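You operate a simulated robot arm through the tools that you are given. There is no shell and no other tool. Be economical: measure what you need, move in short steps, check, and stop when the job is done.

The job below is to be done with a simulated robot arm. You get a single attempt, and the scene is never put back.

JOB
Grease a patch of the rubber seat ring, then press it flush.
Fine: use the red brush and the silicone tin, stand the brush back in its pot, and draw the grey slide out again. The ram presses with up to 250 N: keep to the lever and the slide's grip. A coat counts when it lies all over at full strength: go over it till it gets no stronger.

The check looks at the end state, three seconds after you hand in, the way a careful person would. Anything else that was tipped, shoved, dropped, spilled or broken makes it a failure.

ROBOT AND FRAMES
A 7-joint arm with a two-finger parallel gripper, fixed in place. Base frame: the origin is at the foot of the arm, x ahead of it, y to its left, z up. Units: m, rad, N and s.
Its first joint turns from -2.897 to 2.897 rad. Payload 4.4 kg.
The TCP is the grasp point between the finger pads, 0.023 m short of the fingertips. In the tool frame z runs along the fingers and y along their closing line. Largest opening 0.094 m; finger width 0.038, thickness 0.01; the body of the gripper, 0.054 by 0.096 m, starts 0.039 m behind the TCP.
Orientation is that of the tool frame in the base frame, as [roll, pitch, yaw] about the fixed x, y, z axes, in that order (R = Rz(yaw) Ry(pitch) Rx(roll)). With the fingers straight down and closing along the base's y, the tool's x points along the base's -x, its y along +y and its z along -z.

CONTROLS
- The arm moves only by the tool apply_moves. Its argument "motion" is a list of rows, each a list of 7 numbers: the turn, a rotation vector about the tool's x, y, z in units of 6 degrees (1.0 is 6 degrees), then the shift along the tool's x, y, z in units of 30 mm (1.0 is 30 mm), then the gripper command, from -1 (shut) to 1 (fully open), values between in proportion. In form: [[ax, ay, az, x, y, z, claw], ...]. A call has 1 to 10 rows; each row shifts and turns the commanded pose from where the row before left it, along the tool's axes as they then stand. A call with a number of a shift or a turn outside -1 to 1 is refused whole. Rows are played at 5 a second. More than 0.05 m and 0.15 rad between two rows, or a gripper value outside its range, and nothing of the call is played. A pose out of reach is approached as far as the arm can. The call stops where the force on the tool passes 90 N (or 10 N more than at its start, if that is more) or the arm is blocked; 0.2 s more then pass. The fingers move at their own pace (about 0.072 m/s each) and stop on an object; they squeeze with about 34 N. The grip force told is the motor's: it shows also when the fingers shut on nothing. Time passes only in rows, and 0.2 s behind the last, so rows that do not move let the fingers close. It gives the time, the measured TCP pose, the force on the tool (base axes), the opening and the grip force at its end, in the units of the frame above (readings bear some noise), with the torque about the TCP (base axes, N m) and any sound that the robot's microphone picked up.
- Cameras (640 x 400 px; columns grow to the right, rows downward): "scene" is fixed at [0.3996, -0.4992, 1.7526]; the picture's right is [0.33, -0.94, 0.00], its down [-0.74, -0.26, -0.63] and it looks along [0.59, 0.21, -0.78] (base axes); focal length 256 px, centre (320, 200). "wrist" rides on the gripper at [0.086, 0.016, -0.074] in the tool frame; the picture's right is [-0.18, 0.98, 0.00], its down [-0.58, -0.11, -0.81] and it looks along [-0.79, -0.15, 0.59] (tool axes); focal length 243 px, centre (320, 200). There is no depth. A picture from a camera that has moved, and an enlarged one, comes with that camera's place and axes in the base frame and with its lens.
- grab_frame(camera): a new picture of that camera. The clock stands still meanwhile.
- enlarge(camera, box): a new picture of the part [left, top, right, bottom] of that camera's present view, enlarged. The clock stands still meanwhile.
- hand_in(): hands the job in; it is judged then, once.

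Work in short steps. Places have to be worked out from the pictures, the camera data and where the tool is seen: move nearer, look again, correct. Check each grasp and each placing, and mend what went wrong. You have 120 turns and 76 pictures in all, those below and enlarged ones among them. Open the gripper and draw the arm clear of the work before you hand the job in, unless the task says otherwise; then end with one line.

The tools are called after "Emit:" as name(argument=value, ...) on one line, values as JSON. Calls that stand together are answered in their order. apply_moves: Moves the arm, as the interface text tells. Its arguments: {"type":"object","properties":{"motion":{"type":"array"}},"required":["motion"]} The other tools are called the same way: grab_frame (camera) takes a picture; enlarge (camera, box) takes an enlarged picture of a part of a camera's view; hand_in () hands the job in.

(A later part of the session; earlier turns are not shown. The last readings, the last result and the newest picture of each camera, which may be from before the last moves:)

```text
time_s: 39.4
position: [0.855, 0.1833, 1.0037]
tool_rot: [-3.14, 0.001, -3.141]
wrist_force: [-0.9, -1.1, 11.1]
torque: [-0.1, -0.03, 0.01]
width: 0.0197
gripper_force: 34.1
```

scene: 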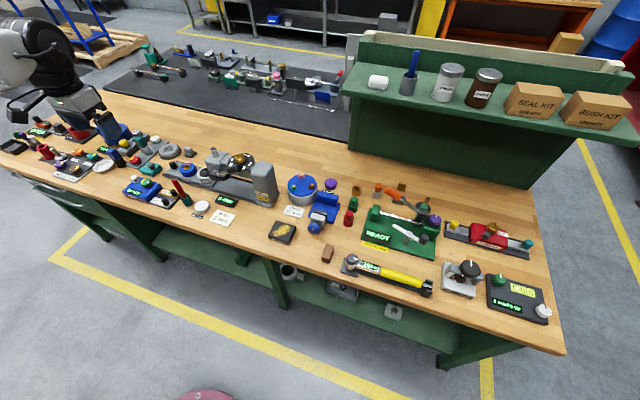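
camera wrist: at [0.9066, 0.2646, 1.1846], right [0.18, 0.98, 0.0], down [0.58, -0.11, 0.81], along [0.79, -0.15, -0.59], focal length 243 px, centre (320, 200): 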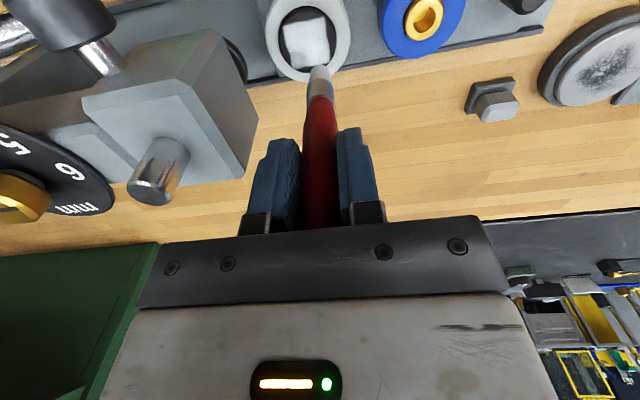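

Loaded with 11 N. Back to above the ring centre.

Emit:
apply_moves(motion=[[0, 0, 0, 0, 0, -0.6, -1], [0, 0, 0, 0, 0, -1, -1], [0, 0, 0, 0, 0, -1, -1], [0, 0, 0, 0, 0.75, -0.9, -1], [0, 0, 0, 0, 0.75, 0, -1], [0, 0, 0, -0.92, 0.75, 0, -1], [0, 0, 0, -0.92, 0, 0, -1], [0, 0, 0, -0.92, 0, 0, -1], [0, 0, 0, -0.92, 0, 0, -1], [0, 0, 0, -0.92, 0, 0, -1]])

Emit:
apply_moves(motion=[[0, 0, 0, 0.2, 0, 0.9, -1], [0, 0, 0, 0.2, 0, 0.8, -1], [0, 0, 0, 0, 0, 0.3, -1], [0, 0, 0, 0, 0, 0.07, -1]])

```text
time_s: 41.6
position: [0.9933, 0.2508, 1.1071]
tool_rot: [3.141, 0.002, -3.141]
wrist_force: [0.1, 0.9, -0.1]
torque: [0.04, -0.02, -0.01]
width: 0.0198
gripper_force: 34.6
```

```text
time_s: 42.6
position: [0.9807, 0.2503, 1.046]
tool_rot: [-3.142, 0.0, -3.141]
wrist_force: [0.4, -1.0, 1.2]
torque: [-0.01, -0.01, -0.01]
width: 0.02
gripper_force: 34.2
```

Just at contact; I lower 1 mm and run x-lanes again.

Emit:
apply_moves(motion=[[0, 0, 0, 0, 0, 0.04, -1], [0, 0, 0, -0.4, 0, 0, -1], [0, 0, 0, -0.4, 0, 0, -1], [0, 0, 0, 0, -0.23, -0.12, -1], [0, 0, 0, 0, 0, 0.13, -1], [0, 0, 0, 0.4, 0, 0, -1], [0, 0, 0, 0.4, 0, 0, -1], [0, 0, 0, 0, -0.2, -0.12, -1], [0, 0, 0, 0, 0, 0.13, -1], [0, 0, 0, -0.4, 0, 0, -1]])

Emit:
apply_moves(motion=[[0, 0, 0, -0.4, 0, 0, -1], [0, 0, 0, 0, 0.64, -0.12, -1], [0, 0, 0, 0, 0, 0.13, -1], [0, 0, 0, 0.4, 0, 0, -1], [0, 0, 0, 0.4, 0, 0, -1], [0, 0, 0, 0, 0.2, -0.12, -1], [0, 0, 0, 0, 0, 0.13, -1], [0, 0, 0, -0.4, 0, 0, -1], [0, 0, 0, -0.4, 0, 0, -1]])

Emit:
apply_moves(motion=[[0, 0, 0, 0.4, -0.41, -0.6, -1], [0, 0, 0, 0, 0, -0.8, -1], [0, 0, 0, 0, 0, -0.8, -1]])

Emit:
enlarge(camera="wrist", box=[230, 0, 390, 100])

```text
time_s: 44.8
position: [0.9913, 0.2378, 1.0447]
tool_rot: [-3.141, 0.003, -3.141]
wrist_force: [-11.4, 1.2, 19.2]
torque: [0.16, 1.0, 0.01]
width: 0.0201
gripper_force: 34.0
```

```text
time_s: 46.8
position: [1.0032, 0.2636, 1.0444]
tool_rot: [3.139, 0.003, 3.141]
wrist_force: [-9.8, -1.7, 30.8]
torque: [-0.01, 1.04, 0.06]
width: 0.0198
gripper_force: 34.5
```

```text
time_s: 47.6
position: [0.9919, 0.2517, 1.1073]
tool_rot: [-3.141, -0.002, 3.141]
wrist_force: [0.3, 0.0, -0.9]
torque: [0.01, 0.0, -0.01]
width: 0.0194
gripper_force: 34.2
```

```text
4.00 times, centred on (310, 50) of wrist
camera zoom: at [0.907, 0.2664, 1.1821], right [0.18, 0.98, 0.0], down [0.58, -0.11, 0.81], along [0.79, -0.15, -0.59], focal length 970 px, centre (360, 800)
```

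zoom: 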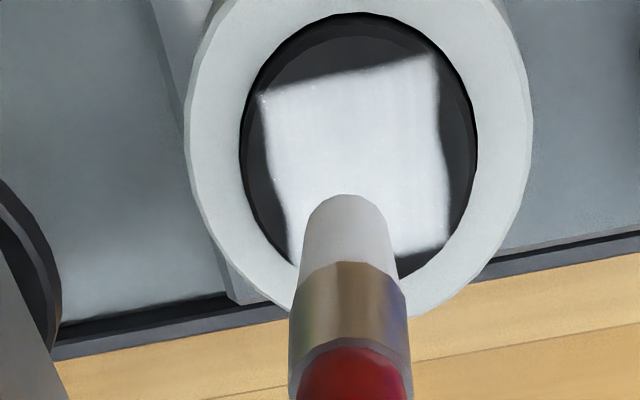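

The coat is no stronger than before and uniform: done. The brush seems tilted or shifted in the grip, so I look before returning it.

Emit:
grab_frame(camera="wrist")

Emit:
enlarge(camera="scene", box=[150, 120, 246, 180])

```text
36 pictures are left
camera wrist: at [0.907, 0.2664, 1.1821], right [0.18, 0.98, 0.0], down [0.58, -0.11, 0.81], along [0.79, -0.15, -0.59], focal length 243 px, centre (320, 200)
```

wrist: 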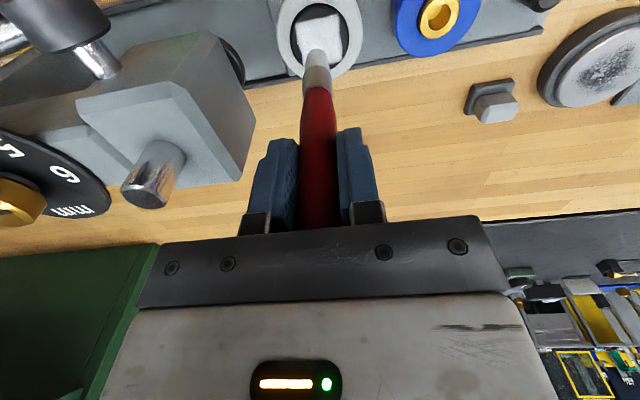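

```text
6.67 times, centred on (198, 150) of scene
camera zoom: at [0.3996, -0.4992, 1.7526], right [0.33, -0.94, 0.0], down [-0.74, -0.26, -0.63], along [0.59, 0.21, -0.78], focal length 1706 px, centre (1133, 533)
```

zoom: 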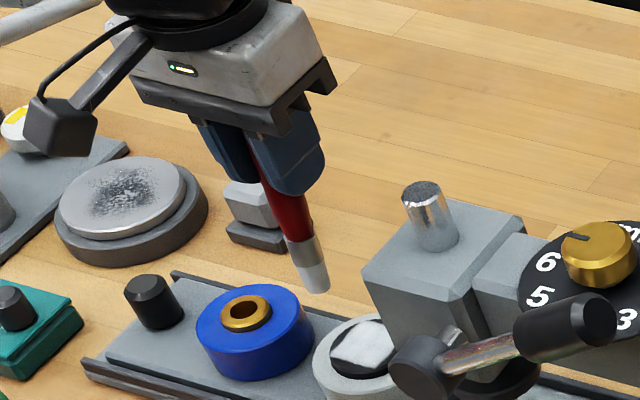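

The tip is swung about 14 mm toward -x (≈7.6°). I go back above the pot, then turn the tool about its y by -7.6° to set the brush upright.

Emit:
apply_moves(motion=[[0, 0, 0, 0.93, 0, -0.2, -1], [0, 0, 0, 0.93, 0.1, 0, -1], [0, 0, 0, 0.93, 0.1, 0, -1], [0, 0, 0, 0.93, 0.1, 0, -1], [0, 0, 0, 0.93, 0, 0, -1], [0, -0.63, 0, 0, 0, 0, -1], [0, -0.63, 0, 0, 0, 0, -1]])

Emit:
grab_frame(camera="wrist")

Emit:
enlarge(camera="scene", box=[140, 140, 236, 200])

```text
time_s: 49.2
position: [0.8522, 0.261, 1.1143]
tool_rot: [-3.141, 0.132, 3.14]
wrist_force: [0.7, -0.3, -0.9]
torque: [0.02, -0.01, -0.02]
width: 0.0199
gripper_force: 33.6
```

```text
34 pictures are left
camera wrist: at [0.7577, 0.2755, 1.1769], right [0.18, 0.98, 0.02], down [0.47, -0.11, 0.88], along [0.86, -0.15, -0.48], focal length 243 px, centre (320, 200)
```

wrist: 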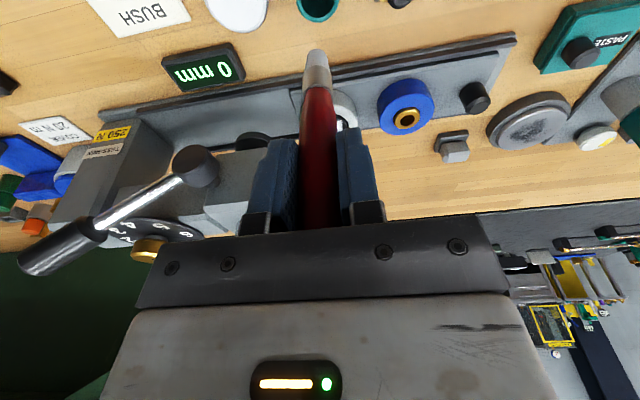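

```text
6.67 times, centred on (188, 170) of scene
camera zoom: at [0.3996, -0.4992, 1.7526], right [0.33, -0.94, 0.0], down [-0.74, -0.26, -0.63], along [0.59, 0.21, -0.78], focal length 1706 px, centre (1200, 400)
```

zoom: 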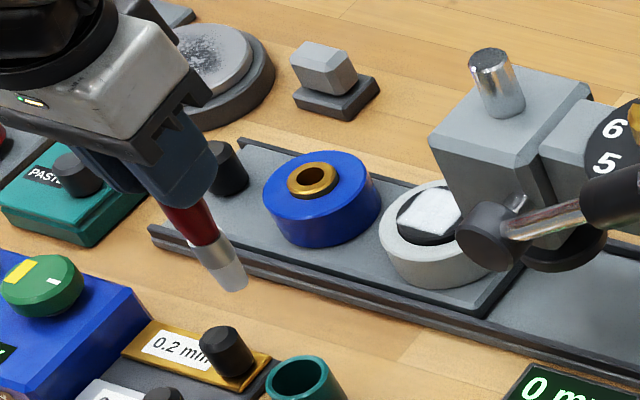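

The brush is now upright with its tip over the pot. I descend along the true vertical to just inside the rim and check.

Emit:
apply_moves(motion=[[0, 0, 0, 0.1053, 0, 0.793, -1], [0, 0, 0, 0.1053, 0, 0.793, -1], [0, 0, 0, 0.1053, 0, 0.793, -1], [0, 0, 0, 0.0395, 0, 0.297, -1]])

Emit:
enlarge(camera="wrist", box=[240, 0, 400, 100])

Emit:
enlarge(camera="scene", box=[150, 165, 230, 215])

```text
time_s: 50.2
position: [0.8524, 0.2617, 1.0329]
tool_rot: [3.141, 0.132, 3.141]
wrist_force: [0.5, 0.8, 0.1]
torque: [0.03, -0.02, 0.0]
width: 0.0196
gripper_force: 34.3
```

```text
4.00 times, centred on (320, 50) of wrist
camera zoom: at [0.7576, 0.2757, 1.0959], right [0.18, 0.98, 0.02], down [0.47, -0.11, 0.88], along [0.86, -0.15, -0.48], focal length 970 px, centre (320, 800)
```

zoom: 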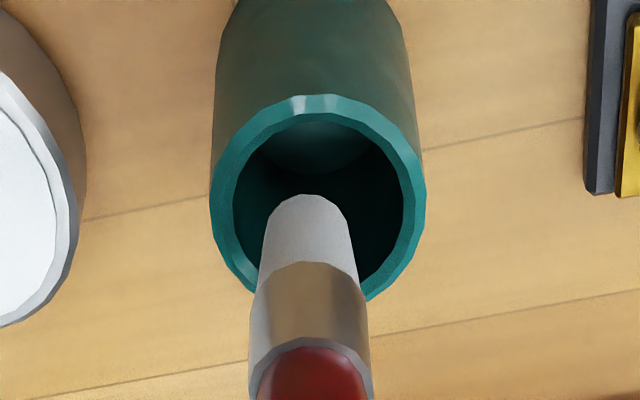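

```text
8.00 times, centred on (190, 190) of scene
camera zoom: at [0.3996, -0.4992, 1.7526], right [0.33, -0.94, 0.0], down [-0.74, -0.26, -0.63], along [0.59, 0.21, -0.78], focal length 2048 px, centre (1360, 280)
```

zoom: 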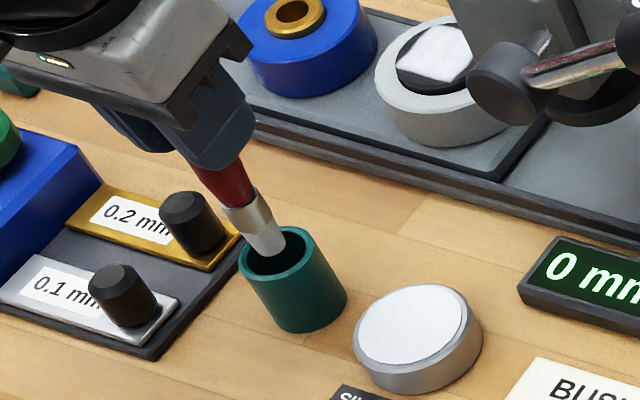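

The tip is entering the pot centrally. I descend on toward the bottom, watching force.

Emit:
apply_moves(motion=[[0, 0, 0, 0.05, 0.03, 0.5, -1], [0, 0, 0, 0.05, 0, 0.5, -1], [0, 0, 0, 0.03, 0, 0.25, -1]])

```text
time_s: 51.0
position: [0.8538, 0.2613, 0.9955]
tool_rot: [3.141, 0.134, -3.141]
wrist_force: [-0.5, 0.2, -0.7]
torque: [0.03, 0.03, -0.01]
width: 0.0199
gripper_force: 34.0
```

Emit:
apply_moves(motion=[[0, 0, 0, 0.02, 0, 0.15, -1], [0, 0, 0, 0.01, 0, 0.08, -1]])

```text
time_s: 51.6
position: [0.8527, 0.2607, 0.9889]
tool_rot: [-3.141, 0.131, 3.141]
wrist_force: [0.2, -0.2, -1.0]
torque: [-0.02, 0.02, -0.02]
width: 0.0198
gripper_force: 33.7
```

Still no bottom contact; a few millimetres more.

Emit:
apply_moves(motion=[[0, 0, 0, 0.01, 0, 0.08, -1], [0, 0, 0, 0.01, 0, 0.07, -1]])

Emit:
enlarge(camera="scene", box=[150, 165, 230, 215])

```text
time_s: 52.2
position: [0.8535, 0.2608, 0.9854]
tool_rot: [3.14, 0.132, 3.139]
wrist_force: [-3.1, -0.1, 10.6]
torque: [-0.02, 0.47, 0.01]
width: 0.0198
gripper_force: 33.9
```

```text
8.00 times, centred on (190, 190) of scene
camera zoom: at [0.3996, -0.4992, 1.7526], right [0.33, -0.94, 0.0], down [-0.74, -0.26, -0.63], along [0.59, 0.21, -0.78], focal length 2048 px, centre (1360, 280)
```

zoom: 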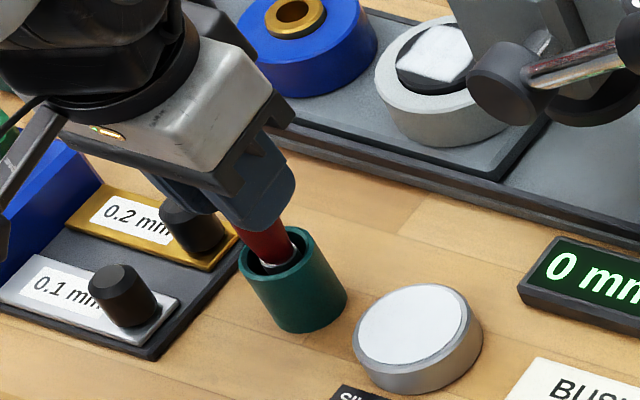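

Bottom reached. I ease up 1 mm, open the fingers, and check the brush before leaving.

Emit:
apply_moves(motion=[[0, 0, 0, 0, 0, -0.03, -1], [0, 0, 0, 0, 0, 0, -0.2], [0, 0, 0, 0, 0, 0, 0.5], [0, 0, 0, 0, 0, 0, 0.5], [0, 0, 0, -0.1, 0, -0.79, 0.5], [0, 0, 0, -0.1, 0, -0.79, 0.5], [0, 0, 0, -0.1, 0, -0.79, 0.5], [0, 0, 0, -0.1, 0, -0.79, 0.5]])

Emit:
enlarge(camera="scene", box=[140, 145, 236, 205])

```text
time_s: 54.0
position: [0.8514, 0.2617, 1.0798]
tool_rot: [-3.141, 0.132, -3.141]
wrist_force: [-0.8, -0.1, -0.3]
torque: [0.0, -0.01, -0.03]
width: 0.0706
gripper_force: 0.1
```

```text
6.67 times, centred on (188, 175) of scene
camera zoom: at [0.3996, -0.4992, 1.7526], right [0.33, -0.94, 0.0], down [-0.74, -0.26, -0.63], along [0.59, 0.21, -0.78], focal length 1706 px, centre (1200, 367)
```

zoom: 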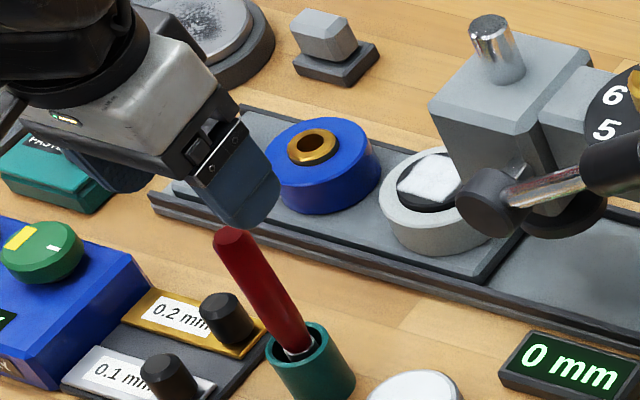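

The brush stands in its pot. I rise, level the tool, and move toward above the slide knob, est. (0.99, 0.43, 0.925).

Emit:
apply_moves(motion=[[0, 0, 0, 0, 0, -0.9, 0], [0, 0.63, 0, 0, 0, 0, 0], [0, 0.63, 0, 0, 0, 0, -0.04], [0, 0, 0, -0.9, 0.8, 0, -0.04], [0, 0, 0, -0.9, 0.8, 0, -0.04], [0, 0, 0, -0.9, 0.8, 0, -0.04], [0, 0, 0, -0.9, 0.8, 0, -0.04], [0, 0, 0, 0, 0.8, 0, -0.04], [0, 0, 0, 0, 0.8, 0, -0.04], [0, 0, 0, 0, 0.8, 0, -0.04]])

Emit:
grab_frame(camera="wrist")

Emit:
enlarge(camera="scene", box=[120, 120, 248, 200])

```text
time_s: 56.2
position: [0.9584, 0.4278, 1.1073]
tool_rot: [-3.14, 0.001, -3.141]
wrist_force: [-0.3, 0.6, 0.4]
torque: [-0.02, -0.01, -0.01]
width: 0.045
gripper_force: 0.0
```

```text
28 pictures are left
camera wrist: at [0.8717, 0.4439, 1.1823], right [0.18, 0.98, 0.0], down [0.58, -0.11, 0.81], along [0.79, -0.15, -0.59], focal length 243 px, centre (320, 200)
```

wrist: 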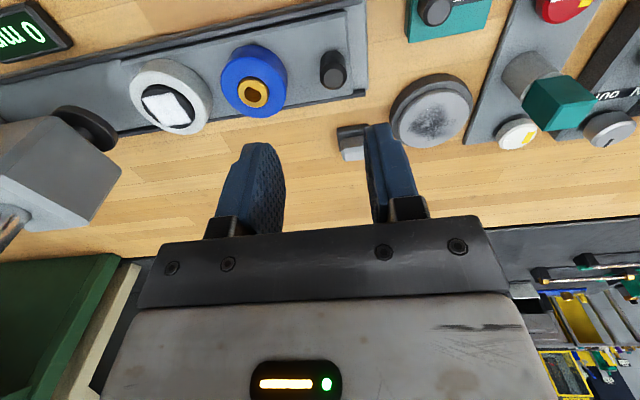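

```text
5.00 times, centred on (184, 160) of scene
camera zoom: at [0.3996, -0.4992, 1.7526], right [0.33, -0.94, 0.0], down [-0.74, -0.26, -0.63], along [0.59, 0.21, -0.78], focal length 1280 px, centre (1000, 400)
```

zoom: 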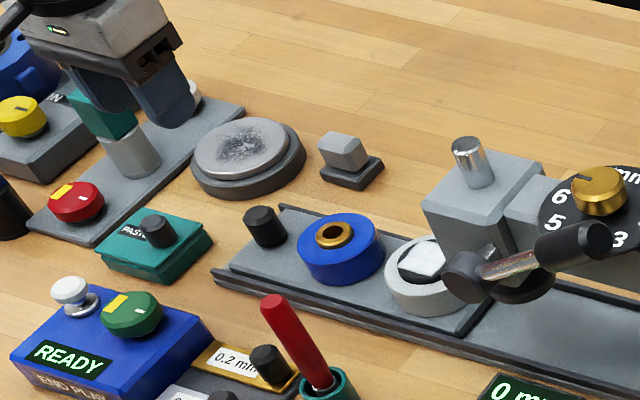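

The knob is at about (0.993, 0.434). I move over it to z≈0.98 and check reach.

Emit:
apply_moves(motion=[[0, 0, 0, -0.6, 0.1, 0.8, -0.04], [0, 0, 0, -0.55, 0.1, 0.8, -0.04], [0, 0, 0, 0, 0, 0.8, -0.04], [0, 0, 0, 0, 0, 0.8, -0.04], [0, 0, 0, 0, 0, 0.8, -0.04]])

Emit:
grab_frame(camera="wrist")

Emit:
enlarge(camera="scene", box=[120, 130, 216, 190])

```text
time_s: 57.4
position: [0.9921, 0.4336, 0.9868]
tool_rot: [-3.141, 0.0, 3.141]
wrist_force: [0.1, -0.5, 1.3]
torque: [-0.02, -0.02, 0.01]
width: 0.0449
gripper_force: 0.1
```

```text
26 pictures are left
camera wrist: at [0.9066, 0.4496, 1.0621], right [0.18, 0.98, 0.0], down [0.58, -0.11, 0.81], along [0.79, -0.15, -0.59], focal length 243 px, centre (320, 200)
```

wrist: 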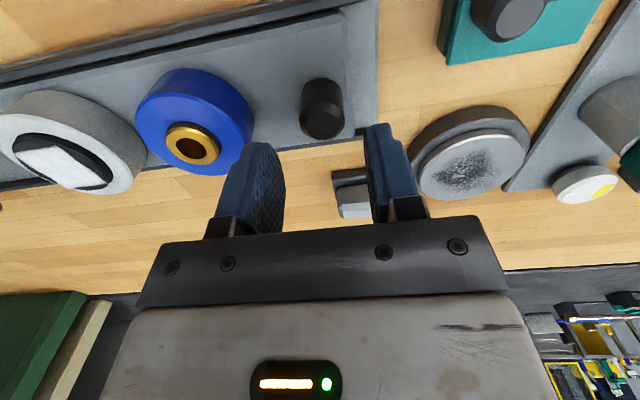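

```text
6.67 times, centred on (168, 160) of scene
camera zoom: at [0.3996, -0.4992, 1.7526], right [0.33, -0.94, 0.0], down [-0.74, -0.26, -0.63], along [0.59, 0.21, -0.78], focal length 1706 px, centre (1333, 467)
```

zoom: 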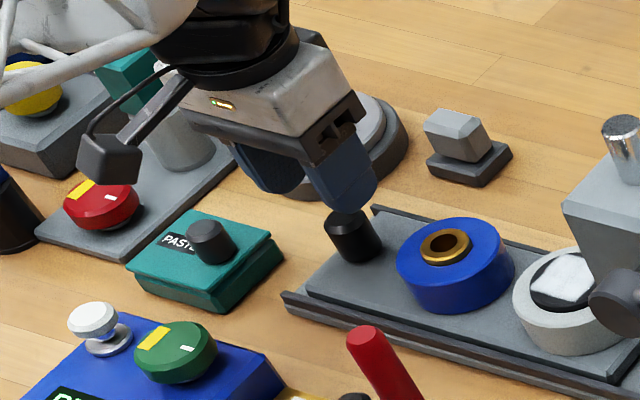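

The knob is directly below between the fingers. I lower to TCP z≈0.94 and watch the force.

Emit:
apply_moves(motion=[[0, 0, 0, 0, 0.03, 0.6, -0.04], [0, 0, 0, 0, 0, 0.6, -0.04], [0, 0, 0, 0, 0, 0.35, -0.04]])

Emit:
enlarge(camera="wrist", box=[220, 60, 420, 185])

Emit:
enlarge(camera="scene", box=[140, 140, 220, 190])

```text
time_s: 58.2
position: [0.9917, 0.4356, 0.9425]
tool_rot: [3.142, 0.0, -3.141]
wrist_force: [0.4, -0.6, -0.3]
torque: [0.03, 0.03, -0.03]
width: 0.045
gripper_force: 0.0
```

```text
3.20 times, centred on (320, 122) of wrist
camera zoom: at [0.906, 0.4513, 1.0156], right [0.18, 0.98, 0.0], down [0.58, -0.11, 0.81], along [0.79, -0.15, -0.59], focal length 776 px, centre (320, 448)
```

zoom: 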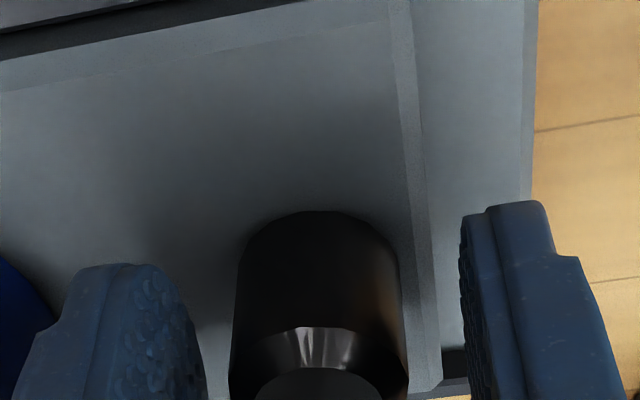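

```text
8.00 times, centred on (180, 165) of scene
camera zoom: at [0.3996, -0.4992, 1.7526], right [0.33, -0.94, 0.0], down [-0.74, -0.26, -0.63], along [0.59, 0.21, -0.78], focal length 2048 px, centre (1440, 480)
```

zoom: 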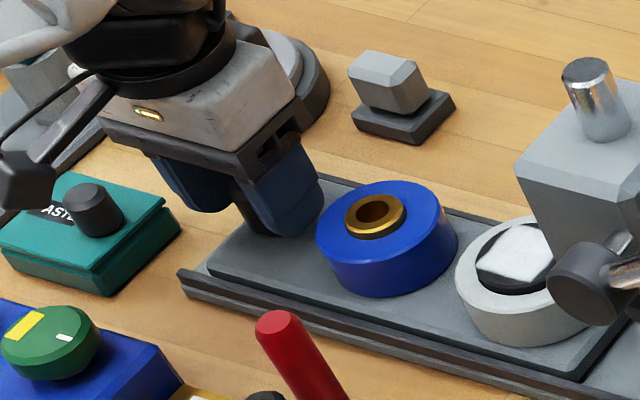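

The knob is between the fingers. I lower 6 mm more and close.

Emit:
apply_moves(motion=[[0, 0, 0, 0, -0.04, 0.2, -0.04], [0, 0, 0, 0, 0, 0, -1], [0, 0, 0, 0, 0, 0, -1], [0, 0, 0, 0, 0, 0, -1]])

```text
time_s: 59.2
position: [0.9923, 0.4345, 0.9354]
tool_rot: [-3.141, 0.001, -3.142]
wrist_force: [-1.4, 1.9, -1.0]
torque: [0.13, 0.22, 0.04]
width: 0.0275
gripper_force: 45.1
```

Gripped. The ram axis is near y≈0.150 and the ring near 0.249, so I push the slide about 85 mm first, listening for a detent.

Emit:
apply_moves(motion=[[0, 0, 0, 0, -0.5, 0, -1], [0, 0, 0, 0, -0.6, 0, -1], [0, 0, 0, 0, -0.6, 0, -1], [0, 0, 0, 0, -0.6, 0, -1], [0, 0, 0, 0, -0.5, 0, -1]])

Emit:
enlarge(camera="scene", box=[160, 130, 288, 210])

Emit:
grab_frame(camera="wrist")

```text
time_s: 60.4
position: [0.9918, 0.3498, 0.9354]
tool_rot: [3.141, 0.001, 3.14]
wrist_force: [5.5, 1.1, -8.3]
torque: [-0.24, 0.58, -0.29]
width: 0.0273
gripper_force: 44.6
```

```text
5.00 times, centred on (224, 170) of scene
camera zoom: at [0.3996, -0.4992, 1.7526], right [0.33, -0.94, 0.0], down [-0.74, -0.26, -0.63], along [0.59, 0.21, -0.78], focal length 1280 px, centre (800, 350)
```

zoom: 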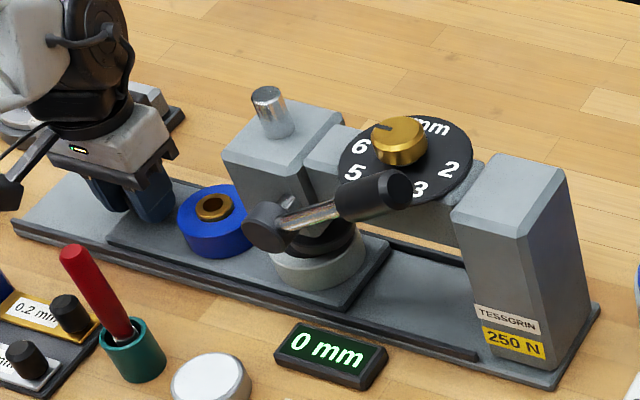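

```text
21 pictures are left
camera wrist: at [0.906, 0.3649, 1.0092], right [0.18, 0.98, 0.0], down [0.58, -0.11, 0.81], along [0.79, -0.15, -0.59], focal length 243 px, centre (320, 200)
```

wrist: 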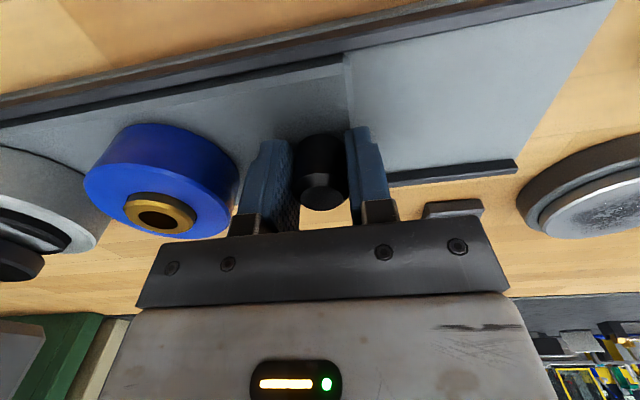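

The cup is almost under the ram. I keep pushing in small steps.

Emit:
apply_moves(motion=[[0, 0, 0, 0, -0.15, 0, -1], [0, 0, 0, 0, -0.15, 0, -1]])

```text
time_s: 61.0
position: [0.9919, 0.3412, 0.9351]
tool_rot: [-3.141, -0.003, -3.141]
wrist_force: [3.7, -2.1, -7.3]
torque: [0.15, 0.75, -0.26]
width: 0.0271
gripper_force: 45.2
```

Emit:
apply_moves(motion=[[0, 0, 0, 0, -0.12, 0, -1], [0, 0, 0, 0, -0.12, 0, -1]])

Emit:
enlarge(camera="scene", box=[192, 140, 256, 180])

```text
time_s: 61.6
position: [0.9925, 0.3343, 0.9355]
tool_rot: [-3.141, 0.001, -3.141]
wrist_force: [-5.7, 2.1, -5.0]
torque: [-0.28, 0.31, -0.3]
width: 0.027
gripper_force: 45.2
```

```text
10.00 times, centred on (224, 160) of scene
camera zoom: at [0.3996, -0.4992, 1.7526], right [0.33, -0.94, 0.0], down [-0.74, -0.26, -0.63], along [0.59, 0.21, -0.78], focal length 2560 px, centre (1280, 600)
```

zoom: 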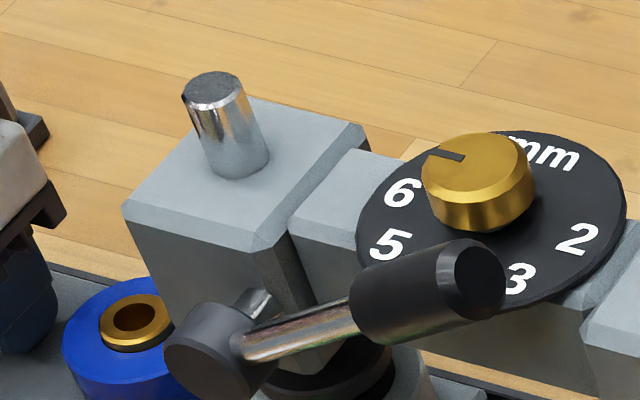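

By offset the ring should be at about y=0.149, under the ram. I check alignment of ram foot and cup.

Emit:
enlarge(camera="scene", box=[192, 160, 256, 200])

Emit:
grab_frame(camera="wrist")

```text
10.00 times, centred on (224, 180) of scene
camera zoom: at [0.3996, -0.4992, 1.7526], right [0.33, -0.94, 0.0], down [-0.74, -0.26, -0.63], along [0.59, 0.21, -0.78], focal length 2560 px, centre (1280, 400)
```

zoom: 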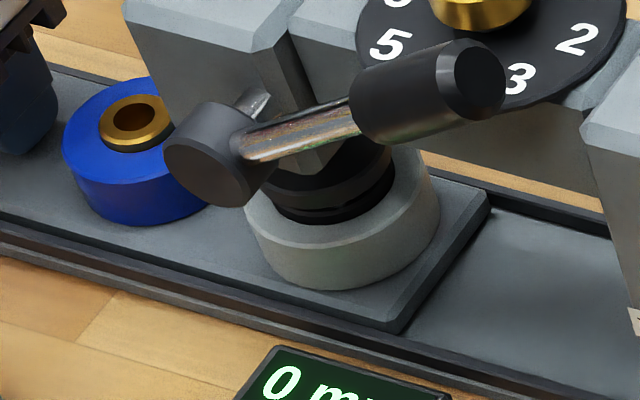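

```text
18 pictures are left
camera wrist: at [0.906, 0.35, 1.0091], right [0.18, 0.98, 0.0], down [0.58, -0.11, 0.81], along [0.79, -0.15, -0.59], focal length 243 px, centre (320, 200)
```

wrist: 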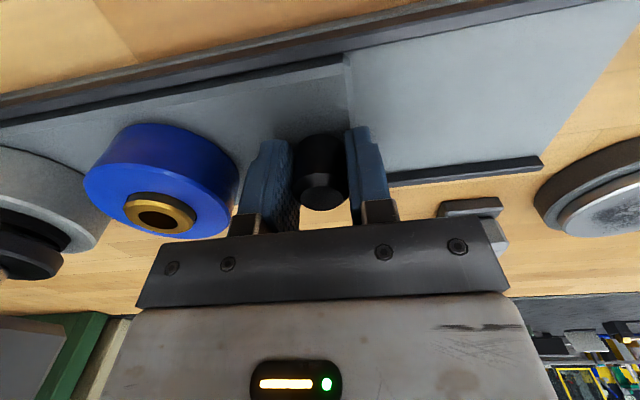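

Projecting the ram pin's axis down lands on the cup's centre, so alignment is good. I release the knob and rise clear.

Emit:
apply_moves(motion=[[0, 0, 0, 0, 0, 0, -0.1], [0, 0, 0, 0, 0, 0, -0.1], [0, 0, 0, 0, 0, -0.6, -0.1], [0, 0, 0, 0, 0, -1, -0.1], [0, 0, 0, 0, 0, -1, -0.1], [0, 0, 0, 0.6, 0, -1, -0.1], [0, 0, 0, 0.6, 0, -1, -0.1], [0, 0, 0, 0.6, 0, -1, -0.1], [0, 0, 0, 0.7, 0, -1, -1], [0, 0, 0, 0, 0, -1, -1]])

Emit:
enlarge(camera="scene", box=[176, 140, 272, 200])

```text
time_s: 63.8
position: [0.916, 0.3351, 1.1613]
tool_rot: [-3.14, -0.001, 3.141]
wrist_force: [-0.7, -0.2, -1.1]
torque: [-0.04, -0.01, -0.01]
width: 0.0
gripper_force: 33.8
```

```text
6.67 times, centred on (224, 170) of scene
camera zoom: at [0.3996, -0.4992, 1.7526], right [0.33, -0.94, 0.0], down [-0.74, -0.26, -0.63], along [0.59, 0.21, -0.78], focal length 1706 px, centre (960, 400)
```

zoom: 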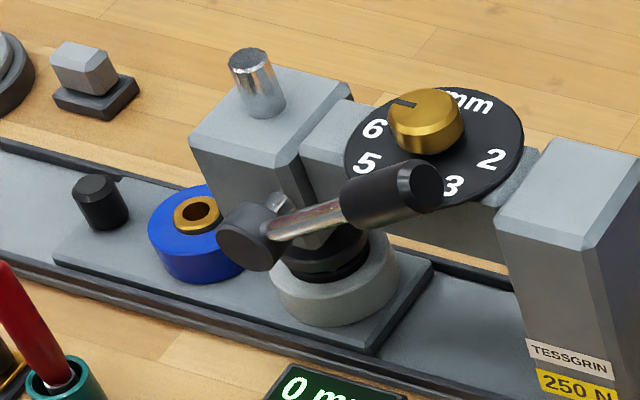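

The slide stayed in place. I move over the lever's grip at (0.916, 0.008) with clearance.

Emit:
apply_moves(motion=[[0, 0, 0, 0, -0.8, -0.6, -1], [0, 0, 0, 0, -1, -0.6, -1], [0, 0, 0, 0, -1, 0, -1], [0, 0, 0, 0, -1, 0, -1], [0, 0, 0, 0, -1, 0, -1], [0, 0, 0, 0, -1, 0, -1], [0, 0, 0, 0, -1, 0, -1], [0, 0, 0, 0, -1, 0, -1], [0, 0, 0, 0, -1, 0, -1], [0, 0, 0, 0, -1, 0, -1]])

Emit:
apply_moves(motion=[[0, 0, 0, 0, -0.8, 0, -1], [0, 0, 0, 0, -0.3, 0, -1]])

Emit:
grab_frame(camera="wrist")

Emit:
enlarge(camera="scene", box=[176, 110, 304, 190])

```text
time_s: 66.0
position: [0.9172, 0.0406, 1.1983]
tool_rot: [3.141, 0.0, 3.141]
wrist_force: [-0.6, -1.3, 0.7]
torque: [0.03, -0.02, 0.01]
width: 0.0001
gripper_force: 34.0
```

```text
time_s: 66.6
position: [0.917, 0.0059, 1.1982]
tool_rot: [3.142, -0.001, -3.141]
wrist_force: [0.3, 0.2, -0.6]
torque: [0.04, -0.02, -0.01]
width: 0.0
gripper_force: 34.0
```

```text
16 pictures are left
camera wrist: at [0.8317, 0.0223, 1.2727], right [0.18, 0.98, 0.0], down [0.58, -0.11, 0.81], along [0.79, -0.15, -0.59], focal length 243 px, centre (320, 200)
```

wrist: 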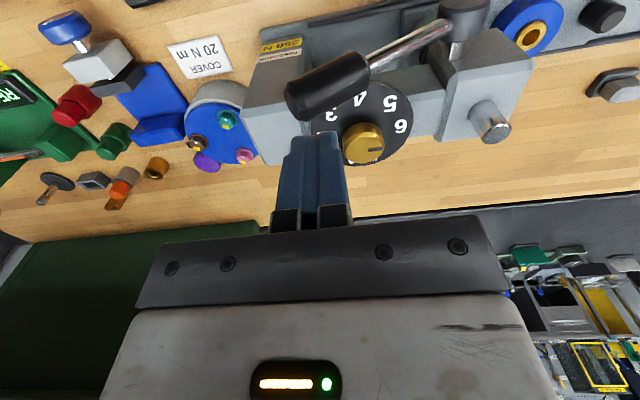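

```text
5.00 times, centred on (240, 150) of scene
camera zoom: at [0.3996, -0.4992, 1.7526], right [0.33, -0.94, 0.0], down [-0.74, -0.26, -0.63], along [0.59, 0.21, -0.78], focal length 1280 px, centre (720, 450)
```

zoom: 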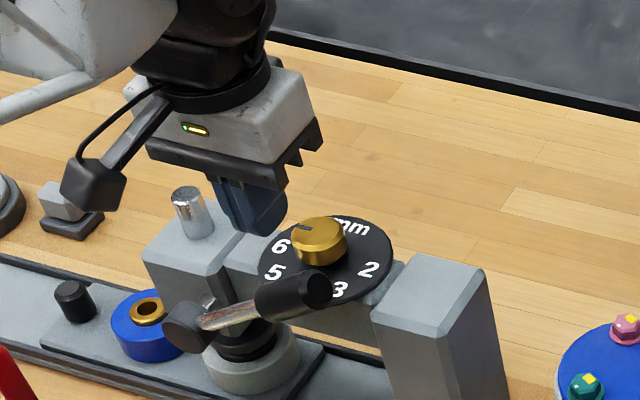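

The grip centre is at (0.922, 0.008, 1.105). I descend with closed fingers onto it.

Emit:
apply_moves(motion=[[0, 0, 0, 0, 0, 0.7, -1], [0, 0, 0, 0, 0, 0.6, -1], [0, 0, 0, 0, 0, 0.4, -1]])

Emit:
apply_moves(motion=[[0, 0, 0, 0, 0, 0.15, -1], [0, 0, 0, 0, 0, 0.1, -1]])

```text
time_s: 67.4
position: [0.9165, 0.0073, 1.148]
tool_rot: [-3.141, -0.001, -3.141]
wrist_force: [0.2, 0.4, -0.5]
torque: [0.04, 0.0, 0.04]
width: 0.0
gripper_force: 34.1
```

```text
time_s: 68.0
position: [0.9175, 0.008, 1.1398]
tool_rot: [-3.141, 0.0, -3.141]
wrist_force: [0.2, -0.1, 0.4]
torque: [-0.02, 0.02, -0.02]
width: 0.0001
gripper_force: 34.0
```

Emit:
apply_moves(motion=[[0, 0, 0, 0, 0, 0.15, -1], [0, 0, 0, 0, 0, 0.15, -1]])

Emit:
enlarge(camera="scene", box=[192, 130, 272, 180])

```text
time_s: 68.6
position: [0.9164, 0.0078, 1.1318]
tool_rot: [-3.141, 0.001, 3.141]
wrist_force: [0.0, 0.2, 0.7]
torque: [-0.01, 0.03, -0.01]
width: 0.0
gripper_force: 33.9
```

```text
8.00 times, centred on (232, 155) of scene
camera zoom: at [0.3996, -0.4992, 1.7526], right [0.33, -0.94, 0.0], down [-0.74, -0.26, -0.63], along [0.59, 0.21, -0.78], focal length 2048 px, centre (1024, 560)
```

zoom: 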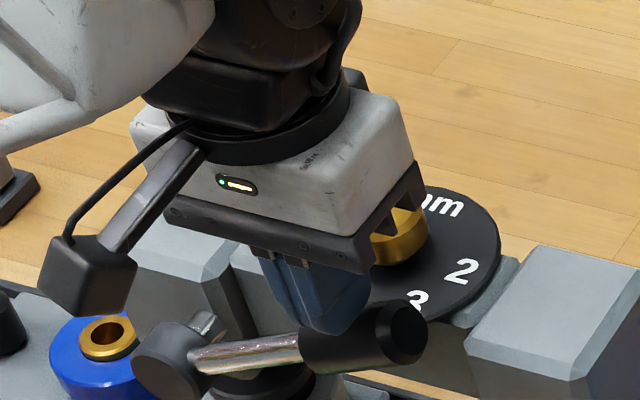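

The lever has begun to move with little force. I keep pushing down along its arc, shifting slightly outward.

Emit:
apply_moves(motion=[[0, 0, 0, 0, -0.15, 0.1, -1], [0, 0, 0, 0, -0.08, 0.3, -1], [0, 0, 0, 0, -0.08, 0.3, -1]])

Emit:
apply_moves(motion=[[0, 0, 0, 0, -0.06, 0.3, -1], [0, 0, 0, 0, -0.04, 0.3, -1]])

Emit:
enlarge(camera="scene", box=[192, 140, 272, 190])

```text
time_s: 69.4
position: [0.9171, -0.0024, 1.1104]
tool_rot: [3.141, 0.001, -3.14]
wrist_force: [0.2, 0.8, 1.7]
torque: [0.01, 0.0, 0.0]
width: 0.0001
gripper_force: 34.1
```

```text
time_s: 70.0
position: [0.9174, -0.0055, 1.0936]
tool_rot: [3.141, 0.002, -3.14]
wrist_force: [0.8, -4.7, 8.1]
torque: [-0.21, -0.11, -0.02]
width: 0.0
gripper_force: 34.0
```

```text
8.00 times, centred on (232, 165) of scene
camera zoom: at [0.3996, -0.4992, 1.7526], right [0.33, -0.94, 0.0], down [-0.74, -0.26, -0.63], along [0.59, 0.21, -0.78], focal length 2048 px, centre (1024, 480)
```

zoom: 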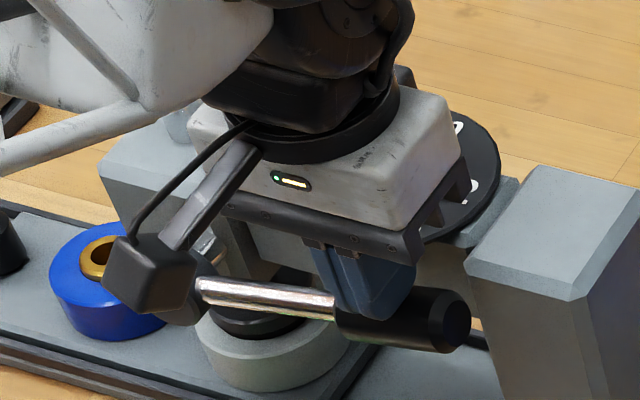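

Resistance begins (8 N). I continue in small steps, shifting a bit outward on the grip.

Emit:
apply_moves(motion=[[0, 0, 0, 0, -0.15, 0, -1], [0, 0, 0, 0, -0.1, 0.1, -1], [0, 0, 0, 0, 0, 0.15, -1], [0, 0, 0, 0, 0, 0.15, -1]])

```text
time_s: 71.0
position: [0.9168, -0.0132, 1.0813]
tool_rot: [3.141, 0.0, 3.141]
wrist_force: [1.7, -6.7, 8.5]
torque: [-0.27, -0.12, -0.04]
width: 0.0
gripper_force: 34.2
```

Emit:
apply_moves(motion=[[0, 0, 0, 0, 0, 0.2, -1], [0, 0, 0, 0, 0, 0.2, -1], [0, 0, 0, 0, 0, 0.2, -1]])

Emit:
enlarge(camera="scene", box=[192, 140, 272, 190])

```text
time_s: 71.8
position: [0.9172, -0.0132, 1.0633]
tool_rot: [3.141, -0.001, 3.141]
wrist_force: [-2.3, -8.1, 7.8]
torque: [-0.12, -0.03, -0.06]
width: 0.0
gripper_force: 34.1
```

```text
8.00 times, centred on (232, 165) of scene
camera zoom: at [0.3996, -0.4992, 1.7526], right [0.33, -0.94, 0.0], down [-0.74, -0.26, -0.63], along [0.59, 0.21, -0.78], focal length 2048 px, centre (1024, 480)
```

zoom: 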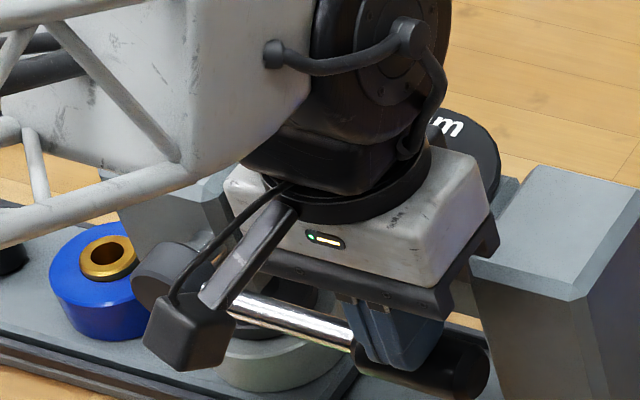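

The lever is near level. I shift 7 mm toward -x to stay clear of the dial rim, then push on.

Emit:
apply_moves(motion=[[0, 0, 0, 0.23, 0, -0.03, -1], [0, 0, 0, 0, 0.03, 0.2, -1], [0, 0, 0, 0, 0.03, 0.2, -1], [0, 0, 0, 0, 0.03, 0.2, -1]])

```text
time_s: 72.8
position: [0.9105, -0.0098, 1.0492]
tool_rot: [-3.141, 0.004, 3.14]
wrist_force: [-5.2, -20.0, 38.0]
torque: [-0.13, -0.42, -0.25]
width: 0.0
gripper_force: 33.9
```

Force climbs to 38 N: the ram is pressing. I continue in 3 mm steps.

Emit:
apply_moves(motion=[[0, 0, 0, 0, 0, 0.1, -1], [0, 0, 0, 0, 0.02, 0.1, -1]])

```text
time_s: 73.4
position: [0.9117, -0.0103, 1.0501]
tool_rot: [-3.139, 0.012, -3.14]
wrist_force: [-12.3, -5.5, 26.2]
torque: [0.12, -0.04, 0.06]
width: 0.0
gripper_force: 33.9
stopped in row 2: the force on the tool passed its limit at 94 N (the readings are from after the stop); the commanded pose is now the measured one
```

The force peaked at 94 N with no further travel — likely the end stop. I look.

Emit:
enlarge(camera="scene", box=[200, 150, 264, 190])

Emit:
grab_frame(camera="wrist")

```text
10.00 times, centred on (232, 170) of scene
camera zoom: at [0.3996, -0.4992, 1.7526], right [0.33, -0.94, 0.0], down [-0.74, -0.26, -0.63], along [0.59, 0.21, -0.78], focal length 2560 px, centre (1200, 500)
```

zoom: 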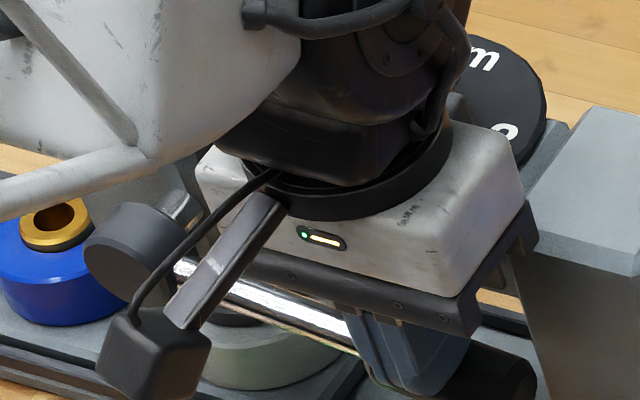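

```text
10 pictures are left
camera wrist: at [0.8249, 0.0049, 1.1231], right [0.18, 0.98, 0.0], down [0.57, -0.11, 0.81], along [0.8, -0.15, -0.58], focal length 243 px, centre (320, 200)
```

wrist: 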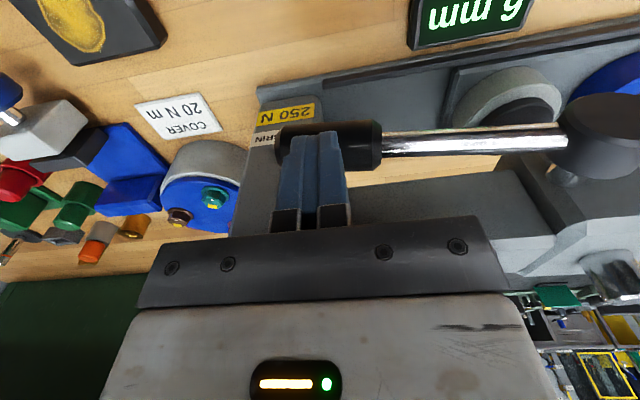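

The lever is ~7° below level at a hard stop. I lift off and see whether it springs back.

Emit:
apply_moves(motion=[[0, 0, 0, 0, 0, -0.5, -1], [0, 0, 0, 0, 0.1, -0.8, -1], [0, 0, 0, 0, 0.15, -0.8, -1], [0, 0, 0, 0, 0.15, -0.8, -1], [0, 0, 0, 0, 0, -1, -1], [0, 0, 0, 0, 0, -1, -1]])

Emit:
grab_frame(camera="wrist")

```text
time_s: 74.8
position: [0.9089, 0.0012, 1.1924]
tool_rot: [3.141, 0.008, -3.141]
wrist_force: [-0.5, -0.3, -0.7]
torque: [0.0, 0.01, -0.01]
width: 0.0
gripper_force: 34.1
```

```text
9 pictures are left
camera wrist: at [0.8241, 0.0168, 1.2662], right [0.18, 0.98, 0.0], down [0.58, -0.11, 0.81], along [0.8, -0.15, -0.59], focal length 243 px, centre (320, 200)
```

wrist: 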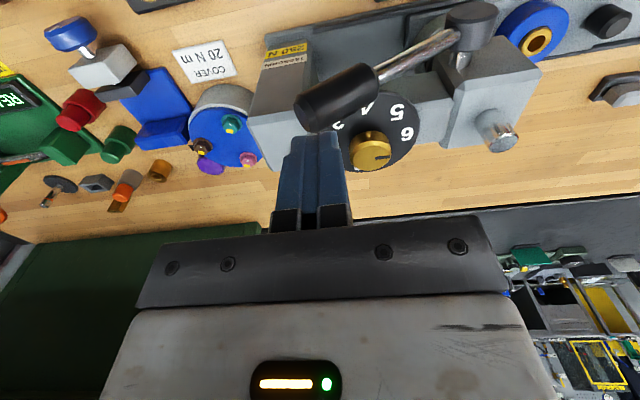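

The lever sprang back up. I return to the slide knob at (0.992, 0.334) to draw it out.

Emit:
apply_moves(motion=[[0, 0, 0, 0, 1, -0.1, -1], [0, 0, 0, 0, 1, 0, -1], [0, 0, 0, 0, 1, 0, -1], [0, 0, 0, 0, 1, 0, -1], [0, 0, 0, 0, 1, 0, -1], [0, 0, 0, 0, 1, 0, -1], [0, 0, 0, 0, 1, 0, -0.1], [0, 0, 0, 0, 1, 0, -0.1], [0, 0, 0, 0, 1, 0, -0.1], [0, 0, 0, 0, 1, 0, -0.1]])

Emit:
apply_moves(motion=[[0, 0, 0, -0.7, 0.8, 0, -0.1], [0, 0, 0, -0.7, 0.3, 0, -0.1], [0, 0, 0, -0.7, 0, 0, -0.1], [0, 0, 0, -0.67, 0, 0.8, -0.1], [0, 0, 0, 0, 0, 1, -0.1], [0, 0, 0, 0, 0, 1, -0.1], [0, 0, 0, 0, 0, 1, -0.1], [0, 0, 0, 0, 0, 1, -0.1], [0, 0, 0, 0, 0, 1, -0.1], [0, 0, 0, 0, 0, 0.7, -0.1]])

Emit:
grab_frame(camera="wrist")

```text
time_s: 77.0
position: [0.9098, 0.3029, 1.1956]
tool_rot: [3.141, 0.008, -3.142]
wrist_force: [0.3, -0.1, 0.8]
torque: [-0.03, -0.03, 0.01]
width: 0.0421
gripper_force: 0.0
```

```text
time_s: 79.2
position: [0.9945, 0.3344, 1.0019]
tool_rot: [-3.141, 0.008, -3.141]
wrist_force: [-0.2, -0.2, 1.0]
torque: [-0.02, 0.01, -0.04]
width: 0.0422
gripper_force: 0.1
```

```text
8 pictures are left
camera wrist: at [0.9079, 0.3503, 1.0762], right [0.18, 0.98, 0.0], down [0.57, -0.11, 0.81], along [0.8, -0.15, -0.58], focal length 243 px, centre (320, 200)
```

wrist: 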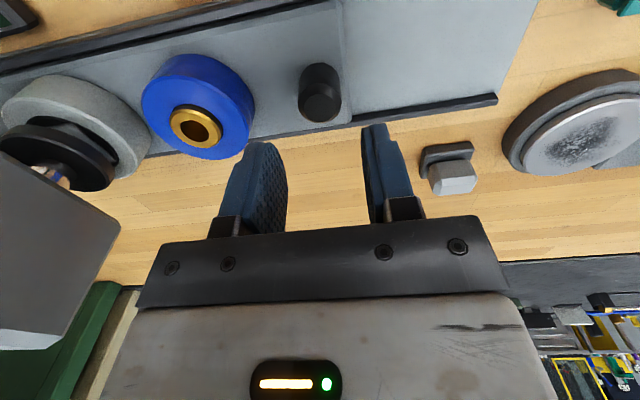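

The knob lies between the fingers' paths. I descend, grip, and draw the slide out ~70 mm.

Emit:
apply_moves(motion=[[0, 0, 0, 0, 0, 0.6, -0.1], [0, 0, 0, 0, 0, 0.6, -0.1], [0, 0, 0, 0, 0, 0.6, -0.1], [0, 0, 0, 0, 0, 0.4, -0.1], [0, 0, 0, 0, 0, 0, -1], [0, 0, 0, 0, 0, 0, -1], [0, 0, 0, 0, 0, 0, -1]])

Emit:
apply_moves(motion=[[0, 0, 0, 0, 0.4, 0, -1], [0, 0, 0, 0, 0.6, 0, -1], [0, 0, 0, 0, 0.6, 0, -1], [0, 0, 0, 0, 0.6, 0, -1], [0, 0, 0, 0, 0.6, 0, -1], [0, 0, 0, 0, 0.5, 0, -1]])

Emit:
enlarge(camera="scene", box=[170, 140, 250, 190])

```text
time_s: 80.8
position: [0.9948, 0.3344, 0.9351]
tool_rot: [3.141, 0.006, -3.14]
wrist_force: [-6.3, 2.5, -7.8]
torque: [0.26, -1.32, -0.05]
width: 0.0273
gripper_force: 45.1
```

```text
time_s: 82.2
position: [0.9949, 0.4346, 0.9354]
tool_rot: [-3.14, 0.007, -3.142]
wrist_force: [-25.9, 0.2, -10.5]
torque: [0.6, -0.42, 0.21]
width: 0.0275
gripper_force: 44.9
```

```text
8.00 times, centred on (210, 165) of scene
camera zoom: at [0.3996, -0.4992, 1.7526], right [0.33, -0.94, 0.0], down [-0.74, -0.26, -0.63], along [0.59, 0.21, -0.78], focal length 2048 px, centre (1200, 480)
```

zoom: 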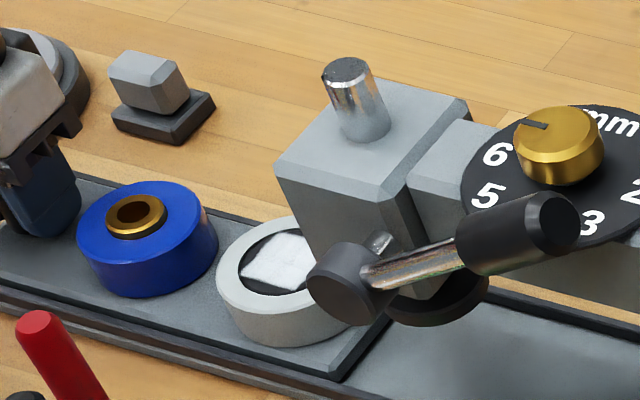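

The ring now lies flush with its coat intact, and the slide is back at its start. I pull gently 3 mm more to be sure it is fully out.

Emit:
apply_moves(motion=[[0, 0, 0, 0, 0.05, 0, -1], [0, 0, 0, 0, 0.05, 0, -1]])

```text
time_s: 82.8
position: [0.9955, 0.4356, 0.9343]
tool_rot: [-3.141, 0.007, 3.14]
wrist_force: [-44.5, -28.6, -5.2]
torque: [0.79, 0.4, -0.12]
width: 0.0274
gripper_force: 44.6
```

The end stop holds: fully out. I relax, open, and rise straight up, then inspect.

Emit:
apply_moves(motion=[[0, 0, 0, 0.08, -0.08, 0, -1], [0, 0, 0, 0, 0, 0, -0.1], [0, 0, 0, 0, 0, 0, -0.1], [0, 0, 0, 0, 0, -0.5, -0.1], [0, 0, 0, 0, 0, -1, -0.1], [0, 0, 0, 0, 0, -1, -0.1], [0, 0, 0, 0.5, -0.9, -1, -0.1], [0, 0, 0, 0.9, -0.9, -1, -0.1], [0, 0, 0, 0.9, -0.9, -0.5, -0.1], [0, 0, 0, 0.9, -0.9, 0, -0.1]])

Emit:
enlarge(camera="wrist", box=[160, 0, 400, 150])

```text
time_s: 85.0
position: [0.8942, 0.3254, 1.0847]
tool_rot: [-3.141, 0.008, -3.141]
wrist_force: [0.3, -0.4, -0.5]
torque: [-0.01, 0.01, 0.02]
width: 0.0419
gripper_force: 0.1
```

```text
2.67 times, centred on (280, 75) of wrist
camera zoom: at [0.8095, 0.3407, 1.1585], right [0.18, 0.98, 0.0], down [0.58, -0.11, 0.81], along [0.8, -0.15, -0.59], focal length 647 px, centre (427, 533)
```

zoom: 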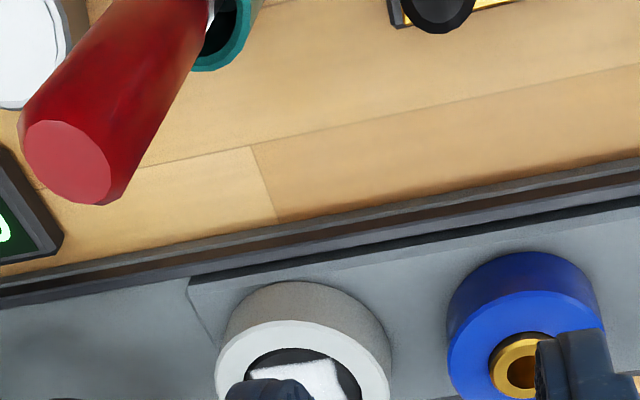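

All as expected; I rise well clear and take a check view of the ring.

Emit:
apply_moves(motion=[[0, 0, 0, 0, 0, -1, 0], [0, 0, 0, 0, 0, -1, 0.5], [0, 0, 0, 0.3, -0.8, -1, 1], [0, 0, 0, 0.3, -0.8, -1, 1], [0, 0, 0, 0.3, -0.5, 0, 1]])

Emit:
enlarge(camera="wrist", box=[260, 70, 380, 145])

Emit:
grab_frame(camera="scene")

```text
time_s: 86.2
position: [0.869, 0.262, 1.2037]
tool_rot: [3.142, 0.007, 3.142]
wrist_force: [0.1, -0.6, -0.3]
torque: [0.02, 0.03, 0.0]
width: 0.0939
gripper_force: 0.2
```

```text
5.33 times, centred on (320, 108) of wrist
camera zoom: at [0.7818, 0.2781, 1.278], right [0.18, 0.98, 0.0], down [0.58, -0.11, 0.81], along [0.8, -0.15, -0.59], focal length 1294 px, centre (320, 693)
```

zoom: 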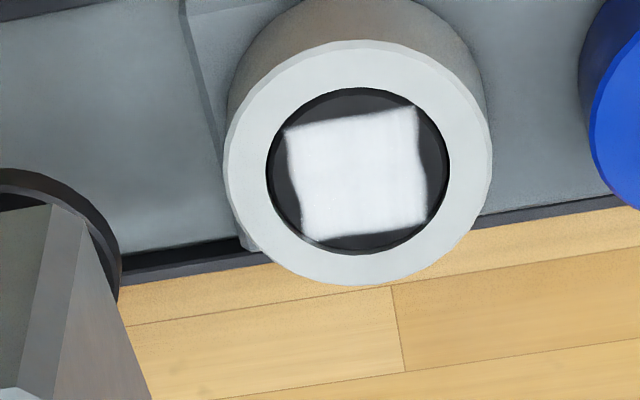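

```text
4 pictures are left
```

scene: 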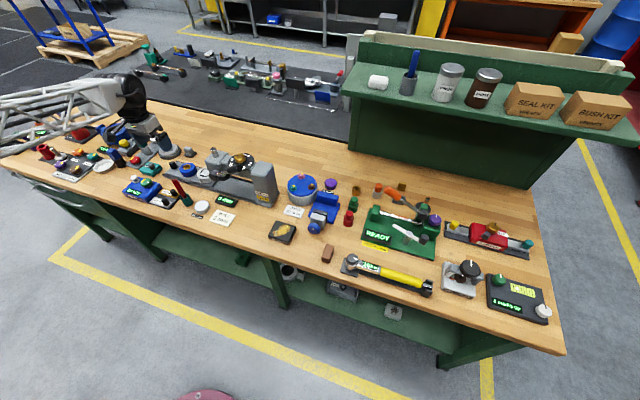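

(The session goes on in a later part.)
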